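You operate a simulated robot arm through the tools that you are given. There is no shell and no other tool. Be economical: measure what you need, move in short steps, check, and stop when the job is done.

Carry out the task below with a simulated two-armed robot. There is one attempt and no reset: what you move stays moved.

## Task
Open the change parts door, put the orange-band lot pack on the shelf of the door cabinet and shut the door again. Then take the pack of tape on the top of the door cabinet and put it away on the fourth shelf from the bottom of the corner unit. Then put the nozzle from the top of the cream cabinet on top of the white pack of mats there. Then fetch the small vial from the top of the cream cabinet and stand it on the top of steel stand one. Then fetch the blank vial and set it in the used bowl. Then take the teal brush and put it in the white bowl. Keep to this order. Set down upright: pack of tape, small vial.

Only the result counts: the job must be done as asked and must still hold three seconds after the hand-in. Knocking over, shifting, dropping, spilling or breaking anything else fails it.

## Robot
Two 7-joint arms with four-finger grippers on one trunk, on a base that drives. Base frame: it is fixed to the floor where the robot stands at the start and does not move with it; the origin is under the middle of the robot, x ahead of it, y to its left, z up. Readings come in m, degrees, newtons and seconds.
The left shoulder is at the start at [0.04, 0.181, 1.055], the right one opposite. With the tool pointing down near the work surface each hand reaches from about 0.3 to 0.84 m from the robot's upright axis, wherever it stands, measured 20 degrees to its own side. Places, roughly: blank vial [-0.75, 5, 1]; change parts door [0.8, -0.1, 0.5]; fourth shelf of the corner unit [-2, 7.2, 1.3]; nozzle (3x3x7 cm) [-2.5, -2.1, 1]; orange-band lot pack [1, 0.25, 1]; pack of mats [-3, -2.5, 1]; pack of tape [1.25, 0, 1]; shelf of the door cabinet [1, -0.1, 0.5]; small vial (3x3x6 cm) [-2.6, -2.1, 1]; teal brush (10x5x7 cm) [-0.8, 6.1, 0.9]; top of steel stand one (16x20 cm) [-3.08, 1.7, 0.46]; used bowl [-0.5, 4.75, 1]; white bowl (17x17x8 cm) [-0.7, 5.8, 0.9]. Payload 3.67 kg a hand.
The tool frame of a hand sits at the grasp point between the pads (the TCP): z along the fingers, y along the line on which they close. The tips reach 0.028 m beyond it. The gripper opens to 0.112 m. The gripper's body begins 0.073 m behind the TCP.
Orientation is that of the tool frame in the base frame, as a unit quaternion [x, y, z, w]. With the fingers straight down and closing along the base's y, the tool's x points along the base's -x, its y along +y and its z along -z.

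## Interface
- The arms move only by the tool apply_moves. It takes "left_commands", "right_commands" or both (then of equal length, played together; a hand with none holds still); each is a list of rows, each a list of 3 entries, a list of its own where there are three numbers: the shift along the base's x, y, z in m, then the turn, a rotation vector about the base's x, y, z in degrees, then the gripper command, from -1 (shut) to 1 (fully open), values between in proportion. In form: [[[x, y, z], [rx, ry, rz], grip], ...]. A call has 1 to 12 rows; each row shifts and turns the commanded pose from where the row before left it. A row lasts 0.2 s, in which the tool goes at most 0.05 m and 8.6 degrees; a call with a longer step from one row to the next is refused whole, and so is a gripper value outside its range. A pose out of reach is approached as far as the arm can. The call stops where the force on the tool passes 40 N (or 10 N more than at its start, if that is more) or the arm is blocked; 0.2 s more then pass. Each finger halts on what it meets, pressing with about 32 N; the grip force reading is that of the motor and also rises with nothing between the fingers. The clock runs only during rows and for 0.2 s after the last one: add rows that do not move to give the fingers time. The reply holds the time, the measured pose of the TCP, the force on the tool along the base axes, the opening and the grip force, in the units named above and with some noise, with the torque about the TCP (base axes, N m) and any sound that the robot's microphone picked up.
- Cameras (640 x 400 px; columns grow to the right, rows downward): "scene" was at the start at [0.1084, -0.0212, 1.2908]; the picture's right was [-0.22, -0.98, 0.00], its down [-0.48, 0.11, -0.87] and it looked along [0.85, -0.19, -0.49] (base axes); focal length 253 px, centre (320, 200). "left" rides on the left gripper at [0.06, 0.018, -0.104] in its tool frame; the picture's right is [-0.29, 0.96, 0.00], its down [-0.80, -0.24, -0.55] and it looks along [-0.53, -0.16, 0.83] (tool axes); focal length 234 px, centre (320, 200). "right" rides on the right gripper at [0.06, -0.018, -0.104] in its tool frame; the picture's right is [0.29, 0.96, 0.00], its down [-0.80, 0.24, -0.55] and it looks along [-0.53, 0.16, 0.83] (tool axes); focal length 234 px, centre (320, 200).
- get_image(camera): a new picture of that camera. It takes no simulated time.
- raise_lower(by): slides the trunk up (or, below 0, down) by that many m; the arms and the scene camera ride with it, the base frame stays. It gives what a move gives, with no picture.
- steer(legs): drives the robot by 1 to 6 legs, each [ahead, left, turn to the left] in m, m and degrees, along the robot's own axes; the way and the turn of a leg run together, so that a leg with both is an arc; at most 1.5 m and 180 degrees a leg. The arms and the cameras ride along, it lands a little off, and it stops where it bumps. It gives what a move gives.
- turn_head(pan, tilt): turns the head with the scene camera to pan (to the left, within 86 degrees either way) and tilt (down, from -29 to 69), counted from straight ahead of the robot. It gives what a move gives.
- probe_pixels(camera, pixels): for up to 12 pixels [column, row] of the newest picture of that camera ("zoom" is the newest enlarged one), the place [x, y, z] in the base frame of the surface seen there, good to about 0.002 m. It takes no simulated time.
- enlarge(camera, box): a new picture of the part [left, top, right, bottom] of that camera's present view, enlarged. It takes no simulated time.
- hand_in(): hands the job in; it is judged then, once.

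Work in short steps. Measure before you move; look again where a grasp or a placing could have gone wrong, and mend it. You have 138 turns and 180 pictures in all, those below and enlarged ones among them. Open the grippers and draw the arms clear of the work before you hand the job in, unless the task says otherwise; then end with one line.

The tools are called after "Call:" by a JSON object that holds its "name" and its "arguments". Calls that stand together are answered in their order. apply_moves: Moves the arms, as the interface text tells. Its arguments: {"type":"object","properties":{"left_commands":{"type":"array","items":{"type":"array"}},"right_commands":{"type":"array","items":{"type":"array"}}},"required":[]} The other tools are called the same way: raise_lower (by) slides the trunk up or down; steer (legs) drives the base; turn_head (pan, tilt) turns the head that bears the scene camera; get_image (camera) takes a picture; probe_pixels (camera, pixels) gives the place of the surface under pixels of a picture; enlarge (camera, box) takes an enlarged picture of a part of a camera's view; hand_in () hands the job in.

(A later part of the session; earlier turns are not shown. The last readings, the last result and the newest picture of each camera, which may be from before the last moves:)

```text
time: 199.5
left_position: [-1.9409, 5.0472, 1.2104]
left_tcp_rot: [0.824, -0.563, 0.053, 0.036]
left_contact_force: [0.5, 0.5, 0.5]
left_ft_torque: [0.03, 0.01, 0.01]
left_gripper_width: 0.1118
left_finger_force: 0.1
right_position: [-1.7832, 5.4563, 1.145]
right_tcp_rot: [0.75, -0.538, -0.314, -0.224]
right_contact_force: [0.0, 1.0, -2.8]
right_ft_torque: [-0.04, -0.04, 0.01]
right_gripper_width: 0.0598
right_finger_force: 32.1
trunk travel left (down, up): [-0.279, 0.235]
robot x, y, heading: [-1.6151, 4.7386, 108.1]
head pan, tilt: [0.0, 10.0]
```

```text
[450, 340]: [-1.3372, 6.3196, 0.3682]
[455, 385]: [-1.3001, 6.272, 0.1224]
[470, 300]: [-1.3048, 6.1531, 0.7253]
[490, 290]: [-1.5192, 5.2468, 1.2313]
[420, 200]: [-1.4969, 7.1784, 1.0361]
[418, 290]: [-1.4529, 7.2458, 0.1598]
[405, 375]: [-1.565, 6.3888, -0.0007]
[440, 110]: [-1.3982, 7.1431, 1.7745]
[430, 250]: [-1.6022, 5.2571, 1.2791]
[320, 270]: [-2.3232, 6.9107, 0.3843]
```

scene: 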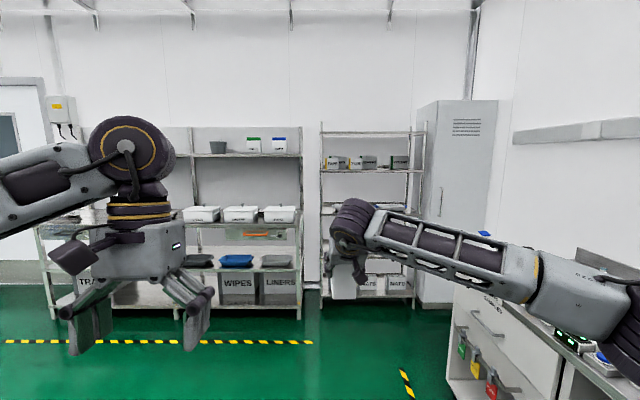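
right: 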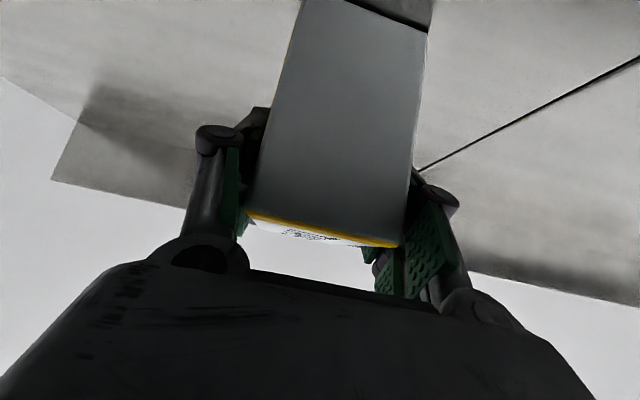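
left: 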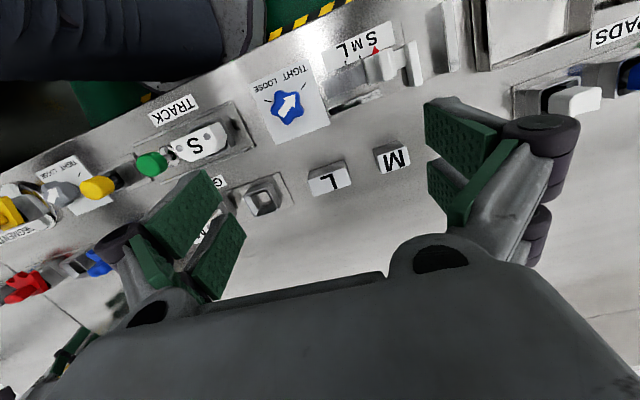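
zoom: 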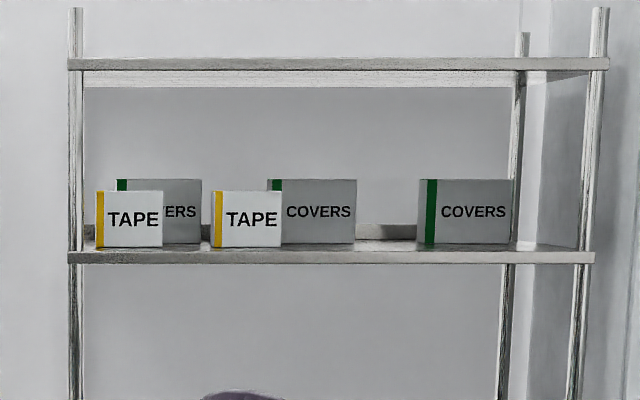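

Bench front ends near (-1.34,6.32). I drive ahead keeping ~0.38 m from it, raise the trunk, and shift the hand 15 cm to the right.

Call:
{"name": "steer", "arguments": {"legs": [[1.0, 0, 0], [0.38, -0.355, 0]]}}

Call:
{"name": "raise_lower", "arguments": {"by": 0.23}}

Call:
{"name": "apply_moves", "arguments": {"right_commands": [[[0.037, 0.012, 0.012], [0, 0, 0], -0.8], [[0.037, 0.012, 0.012], [0, 0, 0], -0.8], [[0.037, 0.012, 0.012], [0, 0, 0], -0.8], [[0.037, 0.012, 0.012], [0, 0, 0], -0.8]]}}

Call:
{"name": "get_image", "arguments": {"camera": "scene"}}

```text
time: 207.4
left_position: [-2.0252, 6.4664, 1.2095]
left_tcp_rot: [0.821, -0.568, 0.052, 0.037]
left_contact_force: [-0.1, 0.9, -0.8]
left_ft_torque: [-0.02, 0.0, 0.01]
left_gripper_width: 0.1121
left_finger_force: 0.1
right_position: [-1.8633, 6.8747, 1.1448]
right_tcp_rot: [0.747, -0.541, -0.313, -0.226]
right_contact_force: [0.2, 0.8, -3.0]
right_ft_torque: [-0.04, -0.05, 0.02]
right_gripper_width: 0.0598
right_finger_force: 31.6
trunk travel left (down, up): [-0.279, 0.235]
robot x, y, heading: [-1.6975, 6.1562, 107.6]
head pan, tilt: [0.0, 10.0]
```

```text
time: 209.9
left_position: [-2.025, 6.4669, 1.4404]
left_tcp_rot: [0.821, -0.568, 0.051, 0.037]
left_contact_force: [-0.5, -0.5, 0.9]
left_ft_torque: [0.01, 0.0, 0.0]
left_gripper_width: 0.1124
left_finger_force: 0.1
right_position: [-1.8633, 6.8753, 1.3752]
right_tcp_rot: [0.747, -0.541, -0.313, -0.226]
right_contact_force: [0.6, -0.5, -2.6]
right_ft_torque: [-0.04, -0.02, 0.0]
right_gripper_width: 0.0596
right_finger_force: 32.4
trunk travel left (down, up): [-0.509, 0.005]
robot x, y, heading: [-1.702, 6.159, 107.5]
head pan, tilt: [0.0, 10.0]
```

```text
time: 210.9
left_position: [-2.0213, 6.4673, 1.4419]
left_tcp_rot: [0.821, -0.567, 0.051, 0.038]
left_contact_force: [0.8, 0.3, 0.6]
left_ft_torque: [0.02, 0.04, 0.0]
left_gripper_width: 0.1122
left_finger_force: 0.0
right_position: [-1.712, 6.9234, 1.4231]
right_tcp_rot: [0.747, -0.541, -0.313, -0.226]
right_contact_force: [0.3, -0.5, -2.4]
right_ft_torque: [-0.08, -0.01, 0.0]
right_gripper_width: 0.0599
right_finger_force: 32.0
trunk travel left (down, up): [-0.509, 0.005]
robot x, y, heading: [-1.7039, 6.1574, 107.5]
head pan, tilt: [0.0, 10.0]
```

```text
70 pictures are left
```

scene: 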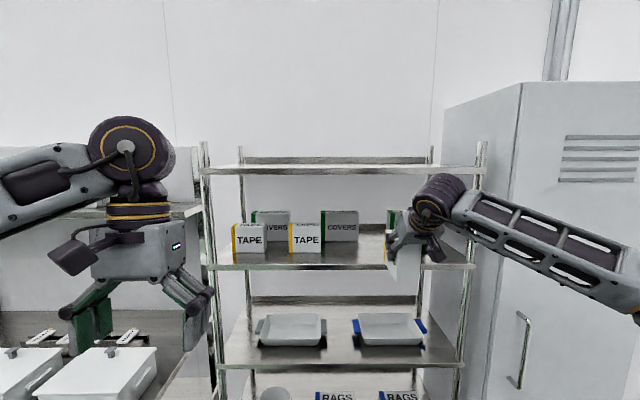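

Refining with closer probes on the shelf, neighbours and my held pack.

Call:
{"name": "probe_pixels", "arguments": {"camera": "scene", "pixels": [[318, 240], [295, 240], [355, 228], [390, 218], [355, 255], [350, 262], [340, 268], [395, 262], [418, 262], [405, 245], [430, 245], [470, 268]]}}

Call:
{"name": "enlarge", "arguments": {"camera": "scene", "box": [280, 170, 480, 300]}}

```text
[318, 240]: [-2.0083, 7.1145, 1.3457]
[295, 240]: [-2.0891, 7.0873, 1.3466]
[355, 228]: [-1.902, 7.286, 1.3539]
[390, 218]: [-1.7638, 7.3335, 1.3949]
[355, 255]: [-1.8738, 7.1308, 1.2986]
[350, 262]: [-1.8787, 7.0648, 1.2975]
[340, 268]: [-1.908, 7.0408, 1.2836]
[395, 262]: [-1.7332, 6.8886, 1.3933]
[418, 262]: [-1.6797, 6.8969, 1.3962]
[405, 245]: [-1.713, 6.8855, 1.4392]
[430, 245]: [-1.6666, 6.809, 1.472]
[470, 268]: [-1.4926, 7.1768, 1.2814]
```

```text
3.08 times, centred on (380, 235) of scene
```

zoom: 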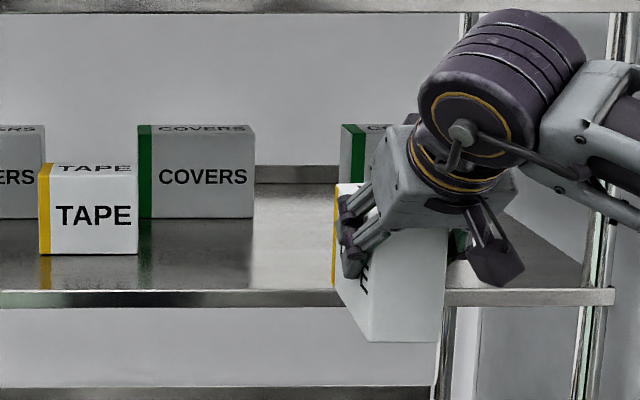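

Everything lines up: straight ahead 0.276 m puts the pack at the free spot (4 cm above the shelf). Driving in and then lowering.

Call:
{"name": "steer", "arguments": {"legs": [[0.276, 0.002, 0]]}}

Call:
{"name": "raise_lower", "arguments": {"by": -0.038}}

Call:
{"name": "get_image", "arguments": {"camera": "scene"}}

Call:
{"name": "enlarge", "arguments": {"camera": "scene", "box": [280, 170, 480, 300]}}

```text
time: 212.8
left_position: [-2.1052, 6.7283, 1.4412]
left_tcp_rot: [0.819, -0.571, 0.051, 0.038]
left_contact_force: [0.2, 0.1, 0.0]
left_ft_torque: [0.02, 0.0, 0.0]
left_gripper_width: 0.112
left_finger_force: 0.0
right_position: [-1.7928, 7.1824, 1.4239]
right_tcp_rot: [0.745, -0.543, -0.313, -0.228]
right_contact_force: [1.0, -0.4, -1.4]
right_ft_torque: [-0.07, 0.01, 0.03]
right_gripper_width: 0.0598
right_finger_force: 32.2
trunk travel left (down, up): [-0.509, 0.005]
robot x, y, heading: [-1.7823, 6.4168, 107.1]
head pan, tilt: [0.0, 10.0]
```

```text
time: 213.7
left_position: [-2.1067, 6.7329, 1.4014]
left_tcp_rot: [0.819, -0.57, 0.052, 0.037]
left_contact_force: [0.8, 0.4, -0.6]
left_ft_torque: [-0.04, 0.01, -0.01]
left_gripper_width: 0.112
left_finger_force: 0.0
right_position: [-1.7927, 7.1861, 1.3855]
right_tcp_rot: [0.746, -0.544, -0.312, -0.227]
right_contact_force: [-0.5, 0.3, -2.5]
right_ft_torque: [-0.06, 0.04, 0.0]
right_gripper_width: 0.0596
right_finger_force: 32.3
trunk travel left (down, up): [-0.471, 0.043]
robot x, y, heading: [-1.786, 6.4203, 106.9]
head pan, tilt: [0.0, 10.0]
```

```text
68 pictures are left
```

scene: 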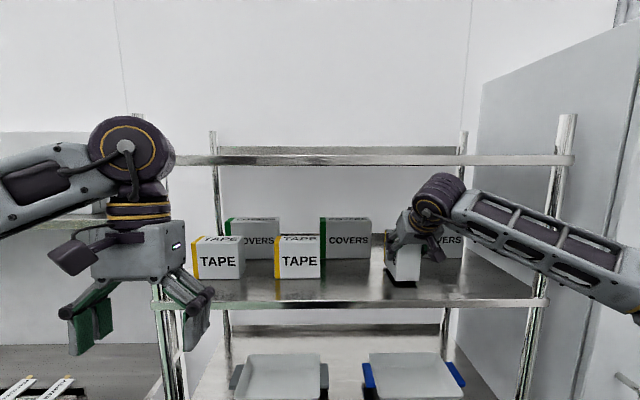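

```text
3.08 times, centred on (380, 235) of scene
```

zoom: 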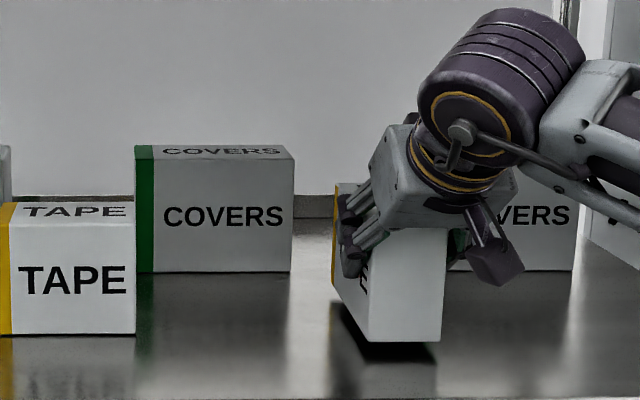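

About 8 mm above the shelf. I lower to contact, open, and retreat.

Call:
{"name": "raise_lower", "arguments": {"by": -0.008}}

Call:
{"name": "apply_moves", "arguments": {"right_commands": [[[0, 0, 0], [0, 0, 0], 0.2], [[0, 0, 0], [0, 0, 0], 0.6], [[0, 0, 0], [0, 0, 0], 1], [[0, 0, 0], [0, 0, 0], 1]]}}

Call:
{"name": "steer", "arguments": {"legs": [[-0.35, 0, 0]]}}

Call:
{"name": "get_image", "arguments": {"camera": "scene"}}

Call:
{"name": "enlarge", "arguments": {"camera": "scene", "box": [260, 180, 460, 300]}}

```text
time: 214.2
left_position: [-2.1072, 6.7322, 1.3935]
left_tcp_rot: [0.819, -0.57, 0.052, 0.037]
left_contact_force: [-0.2, 0.8, -0.5]
left_ft_torque: [-0.02, 0.02, 0.02]
left_gripper_width: 0.1119
left_finger_force: 0.0
right_position: [-1.7942, 7.1862, 1.3757]
right_tcp_rot: [0.746, -0.543, -0.312, -0.227]
right_contact_force: [0.7, 0.4, -2.4]
right_ft_torque: [-0.06, 0.01, 0.03]
right_gripper_width: 0.06
right_finger_force: 32.6
trunk travel left (down, up): [-0.463, 0.051]
robot x, y, heading: [-1.7853, 6.4205, 106.9]
head pan, tilt: [0.0, 10.0]
```

```text
time: 215.2
left_position: [-2.1065, 6.7296, 1.3952]
left_tcp_rot: [0.819, -0.57, 0.051, 0.037]
left_contact_force: [0.0, -0.2, -0.8]
left_ft_torque: [-0.01, 0.0, -0.03]
left_gripper_width: 0.1122
left_finger_force: 0.0
right_position: [-1.7938, 7.1831, 1.3779]
right_tcp_rot: [0.746, -0.543, -0.313, -0.227]
right_contact_force: [0.4, 0.3, -0.8]
right_ft_torque: [0.01, 0.02, -0.02]
right_gripper_width: 0.1121
right_finger_force: 0.0
trunk travel left (down, up): [-0.463, 0.051]
robot x, y, heading: [-1.7917, 6.4211, 107.3]
head pan, tilt: [0.0, 10.0]
```

```text
time: 217.6
left_position: [-2.0034, 6.4003, 1.3944]
left_tcp_rot: [0.818, -0.571, 0.053, 0.037]
left_contact_force: [0.3, -0.1, -0.6]
left_ft_torque: [-0.02, 0.0, 0.02]
left_gripper_width: 0.1118
left_finger_force: 0.0
right_position: [-1.6885, 6.8538, 1.378]
right_tcp_rot: [0.745, -0.544, -0.312, -0.227]
right_contact_force: [-0.6, -0.5, -1.0]
right_ft_torque: [-0.01, 0.02, 0.04]
right_gripper_width: 0.1116
right_finger_force: 0.1
trunk travel left (down, up): [-0.463, 0.051]
robot x, y, heading: [-1.6796, 6.0852, 106.7]
head pan, tilt: [0.0, 10.0]
```

```text
66 pictures are left
```

scene: 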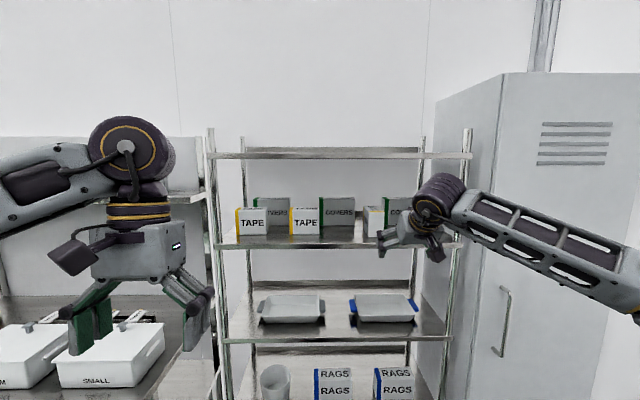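

```text
3.20 times, centred on (360, 240) of scene
```

zoom: 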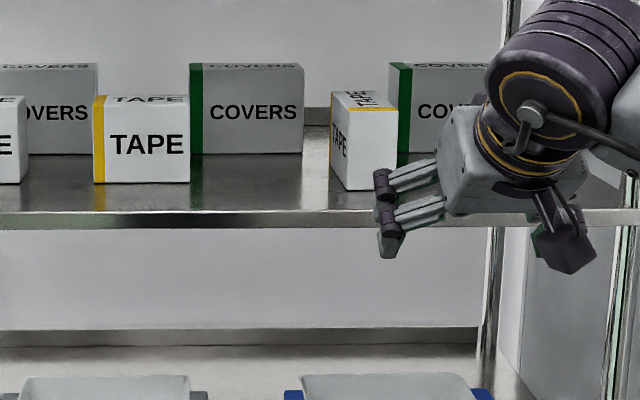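

The tape pack stands upright on shelf four, neighbours untouched. Now I turn round and drive back down the aisle toward the cream cabinet.

Call:
{"name": "steer", "arguments": {"legs": [[-0.9, 0.33, 0], [0, 0, 90], [0, 0, 91], [1.5, 0, 0], [1.5, 0, 0], [1.5, 0, 0]]}}

Call:
{"name": "raise_lower", "arguments": {"by": -0.2}}

Call:
{"name": "turn_head", "arguments": {"pan": -20, "tilt": 15}}

Call:
{"name": "get_image", "arguments": {"camera": "scene"}}

```text
time: 253.1
left_position: [-0.0088, 0.4755, 1.3946]
left_tcp_rot: [0.57, 0.819, 0.037, -0.052]
left_contact_force: [0.1, 0.7, 0.1]
left_ft_torque: [0.0, 0.01, 0.02]
left_gripper_width: 0.1119
left_finger_force: 0.1
right_position: [-0.3205, 0.0222, 1.3774]
right_tcp_rot: [0.542, 0.746, -0.226, 0.313]
right_contact_force: [-0.7, 0.4, -0.7]
right_ft_torque: [0.03, -0.03, -0.02]
right_gripper_width: 0.112
right_finger_force: 0.1
trunk travel left (down, up): [-0.463, 0.051]
robot x, y, heading: [-0.3304, 0.786, -72.7]
head pan, tilt: [0.0, 10.0]
```

```text
time: 255.3
left_position: [-0.0076, 0.4751, 1.1934]
left_tcp_rot: [0.57, 0.819, 0.037, -0.052]
left_contact_force: [0.7, -0.1, 0.6]
left_ft_torque: [-0.02, 0.0, 0.0]
left_gripper_width: 0.112
left_finger_force: 0.0
right_position: [-0.3201, 0.0217, 1.1789]
right_tcp_rot: [0.543, 0.746, -0.227, 0.313]
right_contact_force: [-0.4, 0.2, 0.3]
right_ft_torque: [-0.02, 0.0, 0.01]
right_gripper_width: 0.1119
right_finger_force: 0.1
trunk travel left (down, up): [-0.263, 0.251]
robot x, y, heading: [-0.3306, 0.7839, -72.6]
head pan, tilt: [0.0, 10.0]
```

```text
time: 256.1
left_position: [-0.0089, 0.4758, 1.1949]
left_tcp_rot: [0.569, 0.82, 0.037, -0.052]
left_contact_force: [0.0, 0.0, 0.3]
left_ft_torque: [-0.01, 0.01, 0.01]
left_gripper_width: 0.112
left_finger_force: 0.0
right_position: [-0.3194, 0.0205, 1.1784]
right_tcp_rot: [0.542, 0.746, -0.227, 0.313]
right_contact_force: [0.3, -0.3, 0.6]
right_ft_torque: [-0.01, 0.02, 0.01]
right_gripper_width: 0.1119
right_finger_force: 0.0
trunk travel left (down, up): [-0.263, 0.251]
robot x, y, heading: [-0.3331, 0.7852, -72.9]
head pan, tilt: [-20.0, 15.0]
```

```text
64 pictures are left
```

scene: 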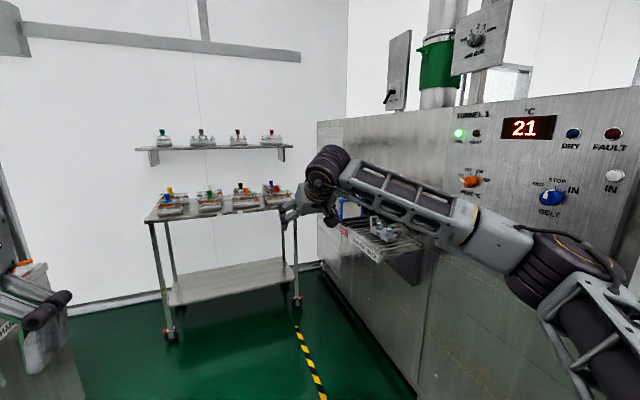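

A tunnel machine stands between; I need a route to (-2.5,-2.1). I probe this view's machine ends and look to the right.

Call:
{"name": "probe_pixels", "arguments": {"camera": "scene", "pixels": [[322, 250], [410, 350], [318, 130], [300, 290], [200, 300], [330, 270]]}}

Call:
{"name": "turn_head", "arguments": {"pan": -86, "tilt": 15}}

Call:
{"name": "get_image", "arguments": {"camera": "scene"}}

```text
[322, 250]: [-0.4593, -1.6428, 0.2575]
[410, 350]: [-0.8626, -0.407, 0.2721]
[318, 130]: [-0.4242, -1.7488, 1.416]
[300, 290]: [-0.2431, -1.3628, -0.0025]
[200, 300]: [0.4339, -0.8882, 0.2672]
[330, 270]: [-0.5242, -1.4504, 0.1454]
```

```text
time: 257.5
left_position: [-0.0078, 0.4753, 1.1941]
left_tcp_rot: [0.568, 0.82, 0.037, -0.052]
left_contact_force: [0.1, 0.6, 0.0]
left_ft_torque: [0.02, 0.03, 0.02]
left_gripper_width: 0.1118
left_finger_force: 0.1
right_position: [-0.3191, 0.0205, 1.1776]
right_tcp_rot: [0.542, 0.746, -0.227, 0.314]
right_contact_force: [-0.1, -0.1, 0.5]
right_ft_torque: [-0.01, 0.02, -0.02]
right_gripper_width: 0.1121
right_finger_force: 0.0
trunk travel left (down, up): [-0.263, 0.251]
robot x, y, heading: [-0.3305, 0.7861, -73.1]
head pan, tilt: [-85.9, 15.0]
```

```text
63 pictures are left
```

scene: 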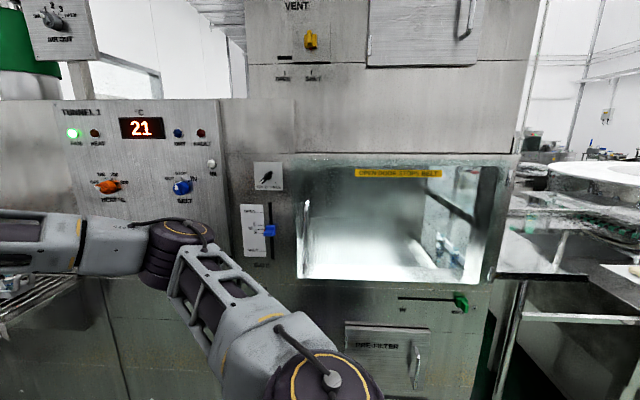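

The tunnel is continuous, so I must go round the line's far end (past y≈4). I reverse up the aisle to there and face west.

Call:
{"name": "steer", "arguments": {"legs": [[-1.5, 0, 0], [-1.5, 0, 0], [-0.8, 0, 0], [0, 0, -89]]}}

Call:
{"name": "turn_head", "arguments": {"pan": 30, "tilt": 20}}

Call:
{"name": "get_image", "arguments": {"camera": "scene"}}

```text
time: 280.6
left_position: [-1.819, 4.0727, 1.1961]
left_tcp_rot: [0.981, 0.182, 0.062, -0.011]
left_contact_force: [-0.9, 0.0, 0.5]
left_ft_torque: [-0.01, -0.01, 0.0]
left_gripper_width: 0.1121
left_finger_force: 0.0
right_position: [-2.2764, 4.3798, 1.1777]
right_tcp_rot: [0.91, 0.148, -0.382, 0.063]
right_contact_force: [0.3, 0.4, 1.2]
right_ft_torque: [0.02, 0.03, 0.04]
right_gripper_width: 0.1121
right_finger_force: 0.0
trunk travel left (down, up): [-0.263, 0.251]
robot x, y, heading: [-1.5102, 4.4007, -161.9]
head pan, tilt: [-85.9, 15.0]
```

```text
time: 282.6
left_position: [-1.8188, 4.0732, 1.1949]
left_tcp_rot: [0.981, 0.182, 0.063, -0.01]
left_contact_force: [-0.3, 0.0, 0.0]
left_ft_torque: [0.02, 0.02, 0.0]
left_gripper_width: 0.1117
left_finger_force: 0.1
right_position: [-2.2768, 4.3809, 1.1778]
right_tcp_rot: [0.91, 0.149, -0.381, 0.063]
right_contact_force: [0.0, -0.4, 0.4]
right_ft_torque: [0.0, -0.02, -0.02]
right_gripper_width: 0.1122
right_finger_force: 0.1
trunk travel left (down, up): [-0.263, 0.251]
robot x, y, heading: [-1.5116, 4.3972, -161.9]
head pan, tilt: [30.0, 20.0]
```

```text
62 pictures are left
```

scene: 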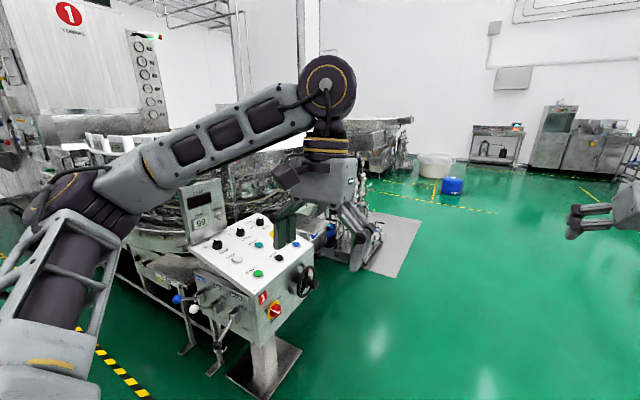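

Open floor to the west. I probe the obstacles: panel, machine edges, mat, tub.

Call:
{"name": "probe_pixels", "arguments": {"camera": "scene", "pixels": [[310, 250], [265, 340], [415, 225], [385, 270], [300, 190], [340, 160], [375, 165], [410, 165], [440, 170], [460, 195], [500, 150], [345, 270]]}}

```text
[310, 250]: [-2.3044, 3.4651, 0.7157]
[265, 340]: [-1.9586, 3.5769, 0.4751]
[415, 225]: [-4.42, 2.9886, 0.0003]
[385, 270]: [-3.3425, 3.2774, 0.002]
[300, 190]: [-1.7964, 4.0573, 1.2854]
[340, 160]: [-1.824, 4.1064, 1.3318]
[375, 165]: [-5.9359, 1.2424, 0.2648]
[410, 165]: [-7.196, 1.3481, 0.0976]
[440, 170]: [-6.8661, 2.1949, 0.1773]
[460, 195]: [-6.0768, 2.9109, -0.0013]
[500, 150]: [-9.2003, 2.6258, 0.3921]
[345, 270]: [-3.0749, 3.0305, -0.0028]
```

I drive west along y≈4.3 past the panel to x≈-3.9, then face south and look.

Call:
{"name": "steer", "arguments": {"legs": [[0, 0, -16], [1.5, 0, 0], [0.95, 0, 0], [0, 0, 80]]}}

Call:
{"name": "turn_head", "arguments": {"pan": 0, "tilt": 15}}

Call:
{"name": "get_image", "arguments": {"camera": "scene"}}

Call:
{"name": "probe_pixels", "arguments": {"camera": "scene", "pixels": [[320, 380], [320, 320], [320, 280], [320, 250], [220, 300], [420, 300], [200, 250], [250, 220], [400, 240], [450, 260], [150, 300], [500, 300]]}}

```text
time: 299.8
left_position: [-3.8136, 3.9256, 1.1943]
left_tcp_rot: [0.742, 0.668, 0.048, -0.042]
left_contact_force: [0.1, -0.1, -0.5]
left_ft_torque: [0.0, 0.0, 0.0]
left_gripper_width: 0.1123
left_finger_force: 0.0
right_position: [-4.2957, 3.6593, 1.1781]
right_tcp_rot: [0.7, 0.601, -0.293, 0.252]
right_contact_force: [-0.1, 0.1, 0.4]
right_ft_torque: [0.0, 0.0, -0.05]
right_gripper_width: 0.1121
right_finger_force: 0.0
trunk travel left (down, up): [-0.263, 0.251]
robot x, y, heading: [-3.9676, 4.3477, -99.3]
head pan, tilt: [30.0, 20.0]
```

```text
time: 300.7
left_position: [-3.8142, 3.9261, 1.1946]
left_tcp_rot: [0.742, 0.667, 0.048, -0.042]
left_contact_force: [-0.2, 0.0, -0.1]
left_ft_torque: [0.0, 0.0, 0.0]
left_gripper_width: 0.1122
left_finger_force: 0.0
right_position: [-4.2971, 3.6594, 1.178]
right_tcp_rot: [0.699, 0.601, -0.293, 0.253]
right_contact_force: [0.9, 0.0, 0.5]
right_ft_torque: [0.0, 0.0, -0.03]
right_gripper_width: 0.1123
right_finger_force: 0.0
trunk travel left (down, up): [-0.263, 0.251]
robot x, y, heading: [-3.9639, 4.3506, -99.5]
head pan, tilt: [0.0, 15.0]
```

```text
61 pictures are left
```

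scene: 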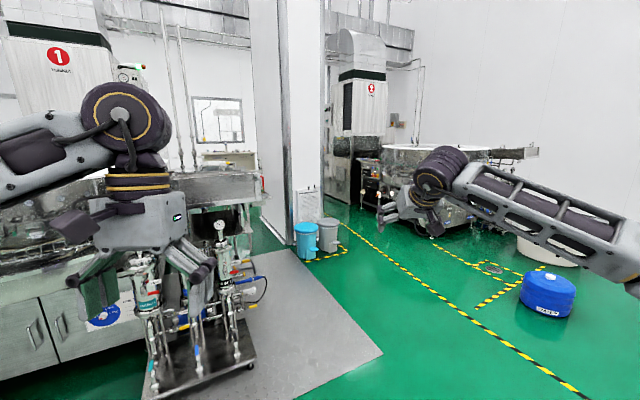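

```text
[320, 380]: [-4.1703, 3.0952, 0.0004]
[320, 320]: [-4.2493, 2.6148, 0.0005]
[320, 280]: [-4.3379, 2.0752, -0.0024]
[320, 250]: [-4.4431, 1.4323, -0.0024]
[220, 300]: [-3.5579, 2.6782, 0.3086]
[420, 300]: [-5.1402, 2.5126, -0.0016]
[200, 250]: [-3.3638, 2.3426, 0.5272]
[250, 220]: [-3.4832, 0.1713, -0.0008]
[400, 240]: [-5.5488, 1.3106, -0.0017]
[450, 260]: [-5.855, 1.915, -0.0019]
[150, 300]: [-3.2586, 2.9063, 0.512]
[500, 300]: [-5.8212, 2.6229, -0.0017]
```

I probe the pillar, bins and the gap beyond it.

Call:
{"name": "enlarge", "arguments": {"camera": "scene", "box": [180, 120, 360, 270]}}

Call:
{"name": "probe_pixels", "arguments": {"camera": "scene", "pixels": [[260, 190], [290, 200], [318, 180], [297, 250], [315, 252], [275, 235], [255, 240], [245, 200], [335, 200], [230, 240], [225, 165], [290, 100]]}}

```text
2.67 times, centred on (270, 195) of scene
```

zoom: 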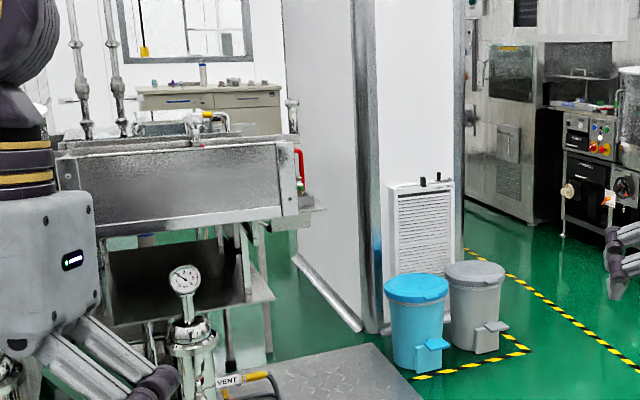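

```text
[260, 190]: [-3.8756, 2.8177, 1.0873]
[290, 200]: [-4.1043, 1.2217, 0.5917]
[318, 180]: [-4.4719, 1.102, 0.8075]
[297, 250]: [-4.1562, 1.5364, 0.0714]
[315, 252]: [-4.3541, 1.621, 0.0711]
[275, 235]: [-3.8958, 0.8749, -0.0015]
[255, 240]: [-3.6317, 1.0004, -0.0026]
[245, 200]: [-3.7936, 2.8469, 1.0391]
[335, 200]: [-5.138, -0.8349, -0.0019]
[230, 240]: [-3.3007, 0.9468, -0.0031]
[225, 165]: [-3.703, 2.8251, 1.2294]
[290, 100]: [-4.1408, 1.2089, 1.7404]
```

The way is round the trough's corner (-3.88,2.82) and then left of the pillar/bins (-4.1,1.3). I go to (-4.38,3.0), turn toward the gap and look.

Call:
{"name": "steer", "arguments": {"legs": [[1.38, -0.19, 0], [0, 0, 40]]}}

Call:
{"name": "turn_head", "arguments": {"pan": 0, "tilt": 25}}

Call:
{"name": "get_image", "arguments": {"camera": "scene"}}

Call:
{"name": "probe_pixels", "arguments": {"camera": "scene", "pixels": [[320, 380], [320, 320], [320, 270], [320, 230], [250, 300], [220, 250], [400, 300], [420, 250], [380, 230], [280, 200], [200, 200], [350, 200]]}}

```text
time: 309.9
left_position: [-4.009, 2.7986, 1.1952]
left_tcp_rot: [0.474, 0.878, 0.031, -0.057]
left_contact_force: [-0.1, 0.4, 0.1]
left_ft_torque: [-0.02, -0.02, 0.01]
left_gripper_width: 0.112
left_finger_force: 0.0
right_position: [-4.2147, 2.2864, 1.1782]
right_tcp_rot: [0.457, 0.801, -0.191, 0.336]
right_contact_force: [-0.3, 0.8, 0.1]
right_ft_torque: [0.0, -0.01, 0.02]
right_gripper_width: 0.1123
right_finger_force: 0.1
trunk travel left (down, up): [-0.263, 0.251]
robot x, y, heading: [-4.3955, 3.0318, -59.7]
head pan, tilt: [0.0, 15.0]
```

```text
time: 310.6
left_position: [-4.0087, 2.7985, 1.1947]
left_tcp_rot: [0.475, 0.878, 0.031, -0.055]
left_contact_force: [-0.6, -0.3, 0.6]
left_ft_torque: [0.0, -0.01, -0.02]
left_gripper_width: 0.1116
left_finger_force: 0.0
right_position: [-4.2122, 2.2862, 1.178]
right_tcp_rot: [0.456, 0.801, -0.191, 0.337]
right_contact_force: [-0.2, 0.7, 0.2]
right_ft_torque: [-0.02, 0.0, 0.01]
right_gripper_width: 0.1121
right_finger_force: 0.0
trunk travel left (down, up): [-0.263, 0.251]
robot x, y, heading: [-4.3906, 3.0277, -60.0]
head pan, tilt: [0.0, 25.0]
```

```text
59 pictures are left
```

scene: 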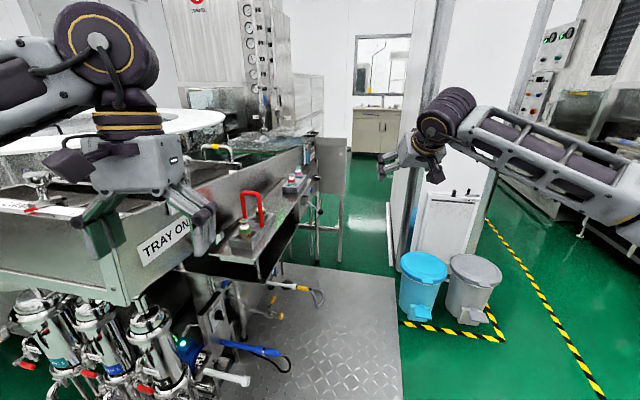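

```text
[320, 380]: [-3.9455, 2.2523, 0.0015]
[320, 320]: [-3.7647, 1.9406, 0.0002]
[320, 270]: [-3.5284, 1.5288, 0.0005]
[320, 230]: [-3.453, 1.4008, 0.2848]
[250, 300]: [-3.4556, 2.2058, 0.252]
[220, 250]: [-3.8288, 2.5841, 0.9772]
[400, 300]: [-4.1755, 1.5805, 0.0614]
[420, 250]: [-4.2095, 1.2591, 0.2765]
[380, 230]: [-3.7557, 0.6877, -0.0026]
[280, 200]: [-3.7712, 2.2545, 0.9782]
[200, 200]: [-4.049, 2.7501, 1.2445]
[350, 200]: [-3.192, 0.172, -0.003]
```

A corridor leads between the trough end and the wall/bins toward the cream cabinet. I measure its width.

Call:
{"name": "enlarge", "arguments": {"camera": "scene", "box": [270, 90, 450, 330]}}

Call:
{"name": "probe_pixels", "arguments": {"camera": "scene", "pixels": [[340, 250], [345, 150], [348, 180], [310, 255], [388, 262], [387, 215], [402, 285], [385, 200], [330, 160], [300, 190], [350, 240], [342, 262]]}}

```text
1.67 times, centred on (360, 210) of scene
```

zoom: 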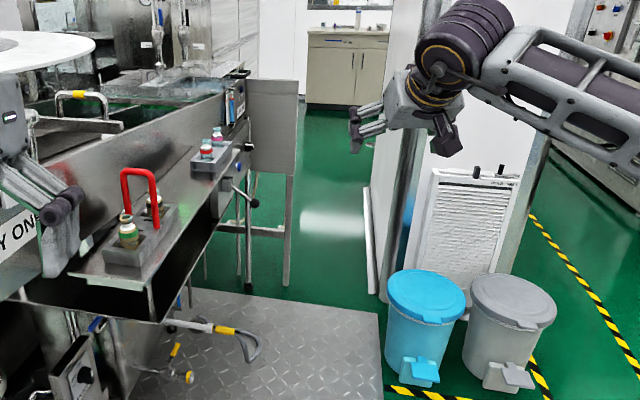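

```text
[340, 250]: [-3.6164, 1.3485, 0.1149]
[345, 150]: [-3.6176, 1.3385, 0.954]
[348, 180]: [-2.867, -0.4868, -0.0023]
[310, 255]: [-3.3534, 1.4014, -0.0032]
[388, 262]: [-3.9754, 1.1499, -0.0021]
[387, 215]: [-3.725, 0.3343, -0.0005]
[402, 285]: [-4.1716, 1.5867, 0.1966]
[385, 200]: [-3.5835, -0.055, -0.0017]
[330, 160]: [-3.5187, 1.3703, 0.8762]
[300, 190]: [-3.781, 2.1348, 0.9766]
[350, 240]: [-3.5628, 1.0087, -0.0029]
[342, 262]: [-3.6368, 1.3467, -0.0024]
```

That gap is only ~0.40 m wide – too tight. I look along the other side of the partition wall for another way round.

Call:
{"name": "turn_head", "arguments": {"pan": -35, "tilt": 15}}

Call:
{"name": "get_image", "arguments": {"camera": "scene"}}

Call:
{"name": "probe_pixels", "arguments": {"camera": "scene", "pixels": [[300, 215], [320, 215], [280, 215], [260, 220], [320, 240], [340, 230], [380, 230], [270, 200], [290, 200], [310, 195], [420, 220], [250, 240]]}}

```text
time: 311.6
left_position: [-4.0086, 2.7988, 1.1952]
left_tcp_rot: [0.475, 0.878, 0.03, -0.055]
left_contact_force: [0.1, 0.0, 0.6]
left_ft_torque: [0.01, 0.01, -0.04]
left_gripper_width: 0.1119
left_finger_force: 0.0
right_position: [-4.2128, 2.2868, 1.178]
right_tcp_rot: [0.457, 0.801, -0.191, 0.337]
right_contact_force: [0.3, -0.3, -0.7]
right_ft_torque: [0.0, 0.01, 0.02]
right_gripper_width: 0.1122
right_finger_force: 0.0
trunk travel left (down, up): [-0.263, 0.251]
robot x, y, heading: [-4.3954, 3.0319, -60.0]
head pan, tilt: [-35.0, 15.0]
```

```text
57 pictures are left
```

scene: 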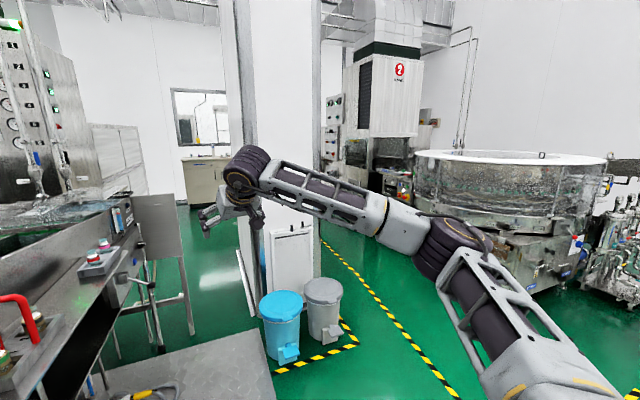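

```text
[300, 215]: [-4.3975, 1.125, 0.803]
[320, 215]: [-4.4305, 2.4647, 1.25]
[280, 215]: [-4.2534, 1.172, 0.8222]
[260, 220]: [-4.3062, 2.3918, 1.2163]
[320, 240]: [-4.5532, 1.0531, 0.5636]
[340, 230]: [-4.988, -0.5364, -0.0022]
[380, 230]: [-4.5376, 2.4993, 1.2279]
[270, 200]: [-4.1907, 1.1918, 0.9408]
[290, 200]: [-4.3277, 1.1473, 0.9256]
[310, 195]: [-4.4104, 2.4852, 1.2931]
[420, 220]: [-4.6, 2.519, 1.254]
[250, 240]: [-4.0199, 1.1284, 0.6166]
```

I move over to the right side of the partition and look along it.

Call:
{"name": "steer", "arguments": {"legs": [[0, -0.65, 0], [0, 0, -30], [1.5, 0, 0], [0, 0, 12]]}}

Call:
{"name": "turn_head", "arguments": {"pan": 5, "tilt": 15}}

Call:
{"name": "get_image", "arguments": {"camera": "scene"}}

Call:
{"name": "probe_pixels", "arguments": {"camera": "scene", "pixels": [[320, 360], [320, 300], [320, 260], [320, 230], [250, 250], [280, 230], [230, 300], [200, 250], [360, 250], [400, 280], [300, 215], [260, 215]]}}

```text
time: 321.8
left_position: [-4.7351, 1.2378, 1.1938]
left_tcp_rot: [0.685, 0.725, 0.044, -0.047]
left_contact_force: [-0.8, -0.4, -0.6]
left_ft_torque: [0.11, 0.03, -0.01]
left_gripper_width: 0.1121
left_finger_force: 0.0
right_position: [-5.1684, 0.8958, 1.1776]
right_tcp_rot: [0.649, 0.656, -0.272, 0.275]
right_contact_force: [-0.1, -1.7, -1.2]
right_ft_torque: [-0.01, 0.0, -0.02]
right_gripper_width: 0.112
right_finger_force: 0.0
trunk travel left (down, up): [-0.263, 0.251]
robot x, y, heading: [-4.9529, 1.6348, -90.0]
head pan, tilt: [-35.0, 15.0]
stopped in leg 3: the robot was blocked; the commanded pose is now the measured one
```

```text
time: 322.8
left_position: [-4.7359, 1.2398, 1.195]
left_tcp_rot: [0.686, 0.725, 0.043, -0.046]
left_contact_force: [0.1, 0.0, 0.0]
left_ft_torque: [0.03, -0.01, 0.01]
left_gripper_width: 0.112
left_finger_force: 0.1
right_position: [-5.1684, 0.8984, 1.1789]
right_tcp_rot: [0.648, 0.656, -0.271, 0.277]
right_contact_force: [-0.6, -0.8, 0.4]
right_ft_torque: [0.02, 0.02, 0.01]
right_gripper_width: 0.1118
right_finger_force: 0.1
trunk travel left (down, up): [-0.263, 0.251]
robot x, y, heading: [-4.9525, 1.6347, -89.9]
head pan, tilt: [5.0, 15.0]
```

```text
56 pictures are left
```

scene: 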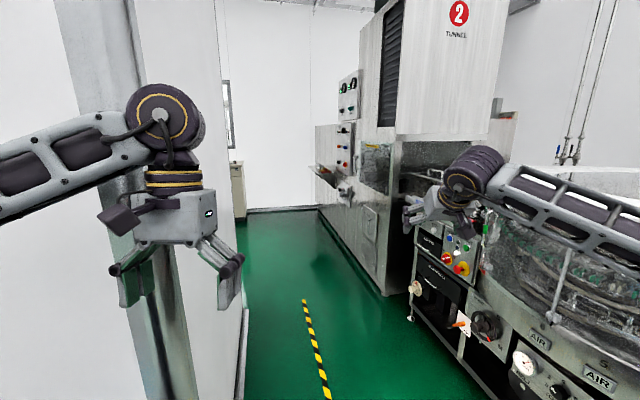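

```text
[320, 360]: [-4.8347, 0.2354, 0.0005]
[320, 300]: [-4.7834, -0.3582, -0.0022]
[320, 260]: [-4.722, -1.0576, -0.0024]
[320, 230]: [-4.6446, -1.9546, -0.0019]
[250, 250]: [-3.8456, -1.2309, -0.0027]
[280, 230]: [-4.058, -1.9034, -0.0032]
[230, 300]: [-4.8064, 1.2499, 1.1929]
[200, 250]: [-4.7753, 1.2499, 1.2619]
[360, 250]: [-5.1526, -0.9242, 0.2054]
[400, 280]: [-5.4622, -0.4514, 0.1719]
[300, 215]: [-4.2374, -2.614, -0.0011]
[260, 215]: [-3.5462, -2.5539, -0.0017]
```

The partition ends ahead and the cream cabinet is visible beyond it; my left elbow was what touched the pillar. I raise the arms and probe machine 2's near points before centring in the 1.15 m corridor.

Call:
{"name": "probe_pixels", "arguments": {"camera": "scene", "pixels": [[450, 340], [520, 360], [600, 390], [440, 260], [520, 250], [410, 310], [380, 270], [240, 330], [320, 180], [345, 200], [238, 190], [245, 215]]}}

Call:
{"name": "raise_lower", "arguments": {"by": 0.2}}

```text
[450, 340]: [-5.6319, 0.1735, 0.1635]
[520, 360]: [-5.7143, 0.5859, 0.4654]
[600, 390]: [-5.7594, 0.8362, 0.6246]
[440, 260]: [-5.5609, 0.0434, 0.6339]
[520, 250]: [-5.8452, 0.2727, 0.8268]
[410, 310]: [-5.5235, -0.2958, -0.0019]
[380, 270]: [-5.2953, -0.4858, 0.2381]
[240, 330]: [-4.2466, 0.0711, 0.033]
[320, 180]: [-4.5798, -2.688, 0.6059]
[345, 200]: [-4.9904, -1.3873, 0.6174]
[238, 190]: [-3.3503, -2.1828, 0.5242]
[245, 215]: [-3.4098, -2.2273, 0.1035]
```

```text
time: 325.0
left_position: [-4.7352, 1.2408, 1.3961]
left_tcp_rot: [0.686, 0.725, 0.043, -0.046]
left_contact_force: [-0.5, -0.8, -0.4]
left_ft_torque: [0.04, 0.0, 0.02]
left_gripper_width: 0.112
left_finger_force: 0.1
right_position: [-5.1696, 0.8993, 1.3798]
right_tcp_rot: [0.649, 0.655, -0.272, 0.276]
right_contact_force: [0.9, 0.4, 0.4]
right_ft_torque: [-0.01, -0.03, -0.02]
right_gripper_width: 0.112
right_finger_force: 0.1
trunk travel left (down, up): [-0.463, 0.051]
robot x, y, heading: [-4.9508, 1.6347, -90.1]
head pan, tilt: [5.0, 15.0]
```

Corridor measured 1.14 m; I centre in it at heading -73° and drive 2.6 m.

Call:
{"name": "steer", "arguments": {"legs": [[0.1, -0.345, 0], [0, 0, 17], [1.5, 0, 0], [1.1, 0, 0]]}}

Call:
{"name": "turn_head", "arguments": {"pan": 35, "tilt": 20}}

Call:
{"name": "get_image", "arguments": {"camera": "scene"}}

Call:
{"name": "probe_pixels", "arguments": {"camera": "scene", "pixels": [[200, 390], [240, 300], [280, 260], [320, 230], [350, 260], [400, 300], [180, 330], [300, 200], [340, 200], [380, 200], [260, 230], [150, 300]]}}

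```text
time: 331.6
left_position: [-4.8305, 0.7173, 1.3995]
left_tcp_rot: [0.543, 0.838, 0.047, -0.044]
left_contact_force: [-0.5, -0.1, 0.2]
left_ft_torque: [-0.01, -0.05, 0.01]
left_gripper_width: 0.1119
left_finger_force: 0.1
right_position: [-5.1016, 0.2403, 1.3824]
right_tcp_rot: [0.515, 0.762, -0.209, 0.332]
right_contact_force: [-0.7, 0.3, -0.3]
right_ft_torque: [0.03, 0.04, -0.01]
right_gripper_width: 0.1121
right_finger_force: 0.1
trunk travel left (down, up): [-0.463, 0.051]
robot x, y, heading: [-5.1472, 1.0055, -68.3]
head pan, tilt: [5.0, 15.0]
stopped in leg 3: the robot was blocked; the commanded pose is now the measured one
```

```text
time: 332.6
left_position: [-4.8291, 0.7161, 1.3995]
left_tcp_rot: [0.541, 0.839, 0.046, -0.045]
left_contact_force: [-0.2, -0.1, -0.1]
left_ft_torque: [0.0, 0.02, -0.01]
left_gripper_width: 0.112
left_finger_force: 0.0
right_position: [-5.1016, 0.2399, 1.3801]
right_tcp_rot: [0.516, 0.762, -0.207, 0.332]
right_contact_force: [-0.2, 0.3, 0.2]
right_ft_torque: [0.01, -0.02, -0.01]
right_gripper_width: 0.112
right_finger_force: 0.1
trunk travel left (down, up): [-0.463, 0.051]
robot x, y, heading: [-5.1395, 1.0075, -68.2]
head pan, tilt: [35.0, 20.0]
```

```text
55 pictures are left
```

scene: 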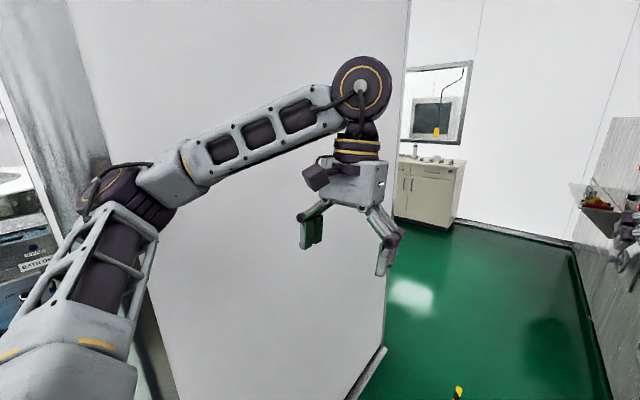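

```text
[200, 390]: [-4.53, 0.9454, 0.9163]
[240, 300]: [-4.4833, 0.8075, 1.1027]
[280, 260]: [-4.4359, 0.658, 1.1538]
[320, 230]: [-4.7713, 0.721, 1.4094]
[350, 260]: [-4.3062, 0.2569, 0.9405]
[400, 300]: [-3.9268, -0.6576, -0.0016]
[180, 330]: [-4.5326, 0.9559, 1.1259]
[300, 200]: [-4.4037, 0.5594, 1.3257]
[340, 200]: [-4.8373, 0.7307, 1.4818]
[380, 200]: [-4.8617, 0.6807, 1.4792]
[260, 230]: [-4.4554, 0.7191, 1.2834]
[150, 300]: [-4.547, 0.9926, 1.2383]
```

My left elbow sticks out and touched the wall. I extend the left hand forward to pull that elbow in, straighten the heading and go on.

Call:
{"name": "apply_moves", "arguments": {"left_commands": [[[0.012, -0.043, 0], [0, 0, 0], 1], [[0.012, -0.043, 0], [0, 0, 0], 1], [[0.012, -0.043, 0], [0, 0, 0], 1], [[0.012, -0.043, 0], [0, 0, 0], 1], [[0.012, -0.043, 0], [0, 0, 0], 1], [[0.012, -0.043, 0], [0, 0, 0], 1], [[0.012, -0.043, 0], [0, 0, 0], 1], [[0.012, -0.043, 0], [0, 0, 0], 1]]}}

Call:
{"name": "steer", "arguments": {"legs": [[0, -0.03, -5], [1.5, 0, 0], [0.55, 0, 0]]}}

Call:
{"name": "get_image", "arguments": {"camera": "scene"}}

Call:
{"name": "probe_pixels", "arguments": {"camera": "scene", "pixels": [[200, 350], [250, 300], [280, 260], [320, 230], [350, 260], [240, 230], [180, 330], [300, 200], [340, 200], [200, 200], [260, 200], [150, 300]]}}

```text
time: 334.4
left_position: [-4.7124, 0.4117, 1.3869]
left_tcp_rot: [0.542, 0.838, 0.038, -0.054]
left_contact_force: [-1.8, -0.6, -1.1]
left_ft_torque: [0.08, -0.11, 0.0]
left_gripper_width: 0.112
left_finger_force: 0.1
left hand out of reach, approached as far as the arm can: row 8
right_position: [-5.0716, 0.2445, 1.3817]
right_tcp_rot: [0.514, 0.765, -0.215, 0.323]
right_contact_force: [1.0, 0.8, 1.2]
right_ft_torque: [0.01, 0.06, 0.01]
right_gripper_width: 0.112
right_finger_force: 0.1
trunk travel left (down, up): [-0.463, 0.051]
robot x, y, heading: [-5.1448, 1.0055, -68.2]
head pan, tilt: [35.0, 20.0]
```

```text
time: 343.0
left_position: [-4.3494, -1.0998, 1.3883]
left_tcp_rot: [0.58, 0.812, 0.036, -0.052]
left_contact_force: [-0.4, -0.8, 0.5]
left_ft_torque: [0.0, 0.05, -0.04]
left_gripper_width: 0.1121
left_finger_force: 0.0
right_position: [-4.724, -1.2335, 1.3891]
right_tcp_rot: [0.546, 0.74, -0.234, 0.314]
right_contact_force: [0.6, 0.3, 0.1]
right_ft_torque: [-0.02, 0.0, 0.02]
right_gripper_width: 0.1119
right_finger_force: 0.2
trunk travel left (down, up): [-0.463, 0.051]
robot x, y, heading: [-4.7299, -0.4757, -73.4]
head pan, tilt: [35.0, 20.0]
stopped in leg 3: the robot was blocked; the commanded pose is now the measured one
```

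```text
54 pictures are left
```

scene: 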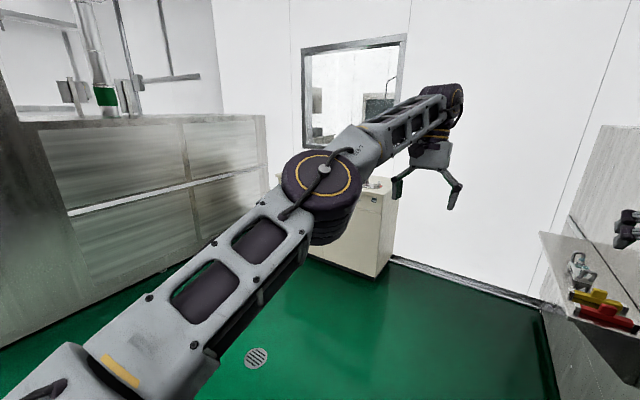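

```text
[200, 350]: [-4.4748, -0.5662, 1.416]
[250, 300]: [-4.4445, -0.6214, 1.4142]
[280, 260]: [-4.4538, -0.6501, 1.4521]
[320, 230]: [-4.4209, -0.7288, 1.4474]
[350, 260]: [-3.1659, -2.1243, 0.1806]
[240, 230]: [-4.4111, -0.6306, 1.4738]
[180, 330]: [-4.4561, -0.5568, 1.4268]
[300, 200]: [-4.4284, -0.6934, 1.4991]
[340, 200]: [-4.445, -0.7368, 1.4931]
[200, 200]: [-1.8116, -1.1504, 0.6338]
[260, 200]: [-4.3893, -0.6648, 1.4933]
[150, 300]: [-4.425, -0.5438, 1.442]
```

The partition wall has ended on my left; the right elbow touched machine 2's chute. I back slightly, shift left, go ahead, then cross diagonally toward the cream cabinet.

Call:
{"name": "steer", "arguments": {"legs": [[-0.05, 0, 0], [0, 0.22, 0], [0.7, 0, 0], [0.35, 0.8, 0], [0.3, 0.75, 0]]}}

Call:
{"name": "turn_head", "arguments": {"pan": -8, "tilt": 40}}

Call:
{"name": "get_image", "arguments": {"camera": "scene"}}

```text
time: 356.9
left_position: [-2.3051, -1.8687, 1.3876]
left_tcp_rot: [0.582, 0.811, 0.04, -0.051]
left_contact_force: [0.0, 0.3, 0.3]
left_ft_torque: [0.0, -0.02, 0.02]
left_gripper_width: 0.112
left_finger_force: 0.0
right_position: [-2.6808, -2.0001, 1.3832]
right_tcp_rot: [0.55, 0.738, -0.231, 0.313]
right_contact_force: [-0.3, -0.2, 0.2]
right_ft_torque: [0.02, -0.03, 0.0]
right_gripper_width: 0.1117
right_finger_force: 0.1
trunk travel left (down, up): [-0.463, 0.051]
robot x, y, heading: [-2.6766, -1.2372, -74.0]
head pan, tilt: [35.0, 20.0]
```

```text
time: 358.0
left_position: [-2.3052, -1.8697, 1.3876]
left_tcp_rot: [0.581, 0.811, 0.039, -0.052]
left_contact_force: [-0.4, -0.5, 0.8]
left_ft_torque: [0.0, 0.0, 0.0]
left_gripper_width: 0.1119
left_finger_force: 0.1
right_position: [-2.6808, -1.9997, 1.3829]
right_tcp_rot: [0.55, 0.738, -0.232, 0.313]
right_contact_force: [-0.6, -0.3, 0.1]
right_ft_torque: [-0.01, 0.04, 0.02]
right_gripper_width: 0.1119
right_finger_force: 0.0
trunk travel left (down, up): [-0.463, 0.051]
robot x, y, heading: [-2.6774, -1.2358, -74.1]
head pan, tilt: [-8.0, 40.0]
```

```text
53 pictures are left
```

scene: 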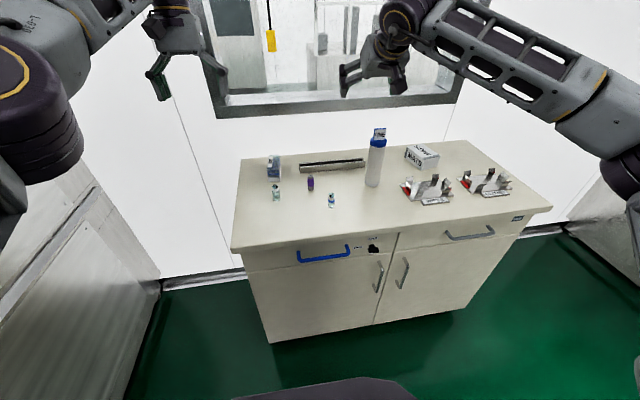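

Arrived at the cream cabinet. I enlarge the top and measure nozzle, vial and mats pack.

Call:
{"name": "enlarge", "arguments": {"camera": "scene", "box": [255, 120, 455, 220]}}

Call:
{"name": "probe_pixels", "arguments": {"camera": "scene", "pixels": [[277, 186], [277, 199], [331, 196], [331, 207], [310, 180], [310, 188], [413, 152], [430, 150], [438, 158], [410, 160], [273, 160], [422, 165]]}}

```text
3.20 times, centred on (355, 170) of scene
```

zoom: 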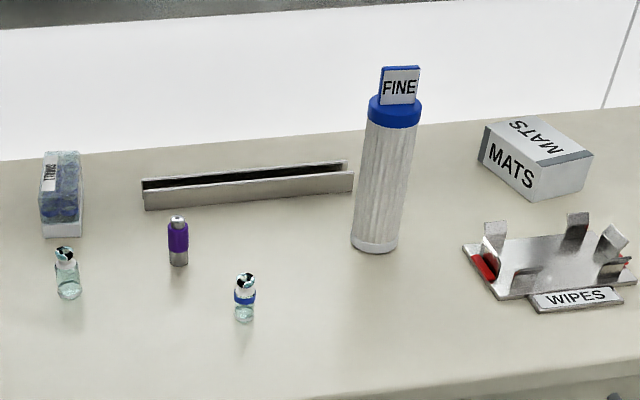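

```text
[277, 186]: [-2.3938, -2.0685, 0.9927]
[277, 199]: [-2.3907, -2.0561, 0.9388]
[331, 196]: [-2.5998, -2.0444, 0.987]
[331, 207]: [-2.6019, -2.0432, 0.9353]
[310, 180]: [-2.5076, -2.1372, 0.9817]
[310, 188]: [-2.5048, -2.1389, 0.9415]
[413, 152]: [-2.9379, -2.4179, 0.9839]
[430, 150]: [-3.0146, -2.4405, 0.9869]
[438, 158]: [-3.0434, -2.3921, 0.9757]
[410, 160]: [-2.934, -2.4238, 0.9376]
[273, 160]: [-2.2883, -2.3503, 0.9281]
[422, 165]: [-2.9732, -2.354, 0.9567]
```

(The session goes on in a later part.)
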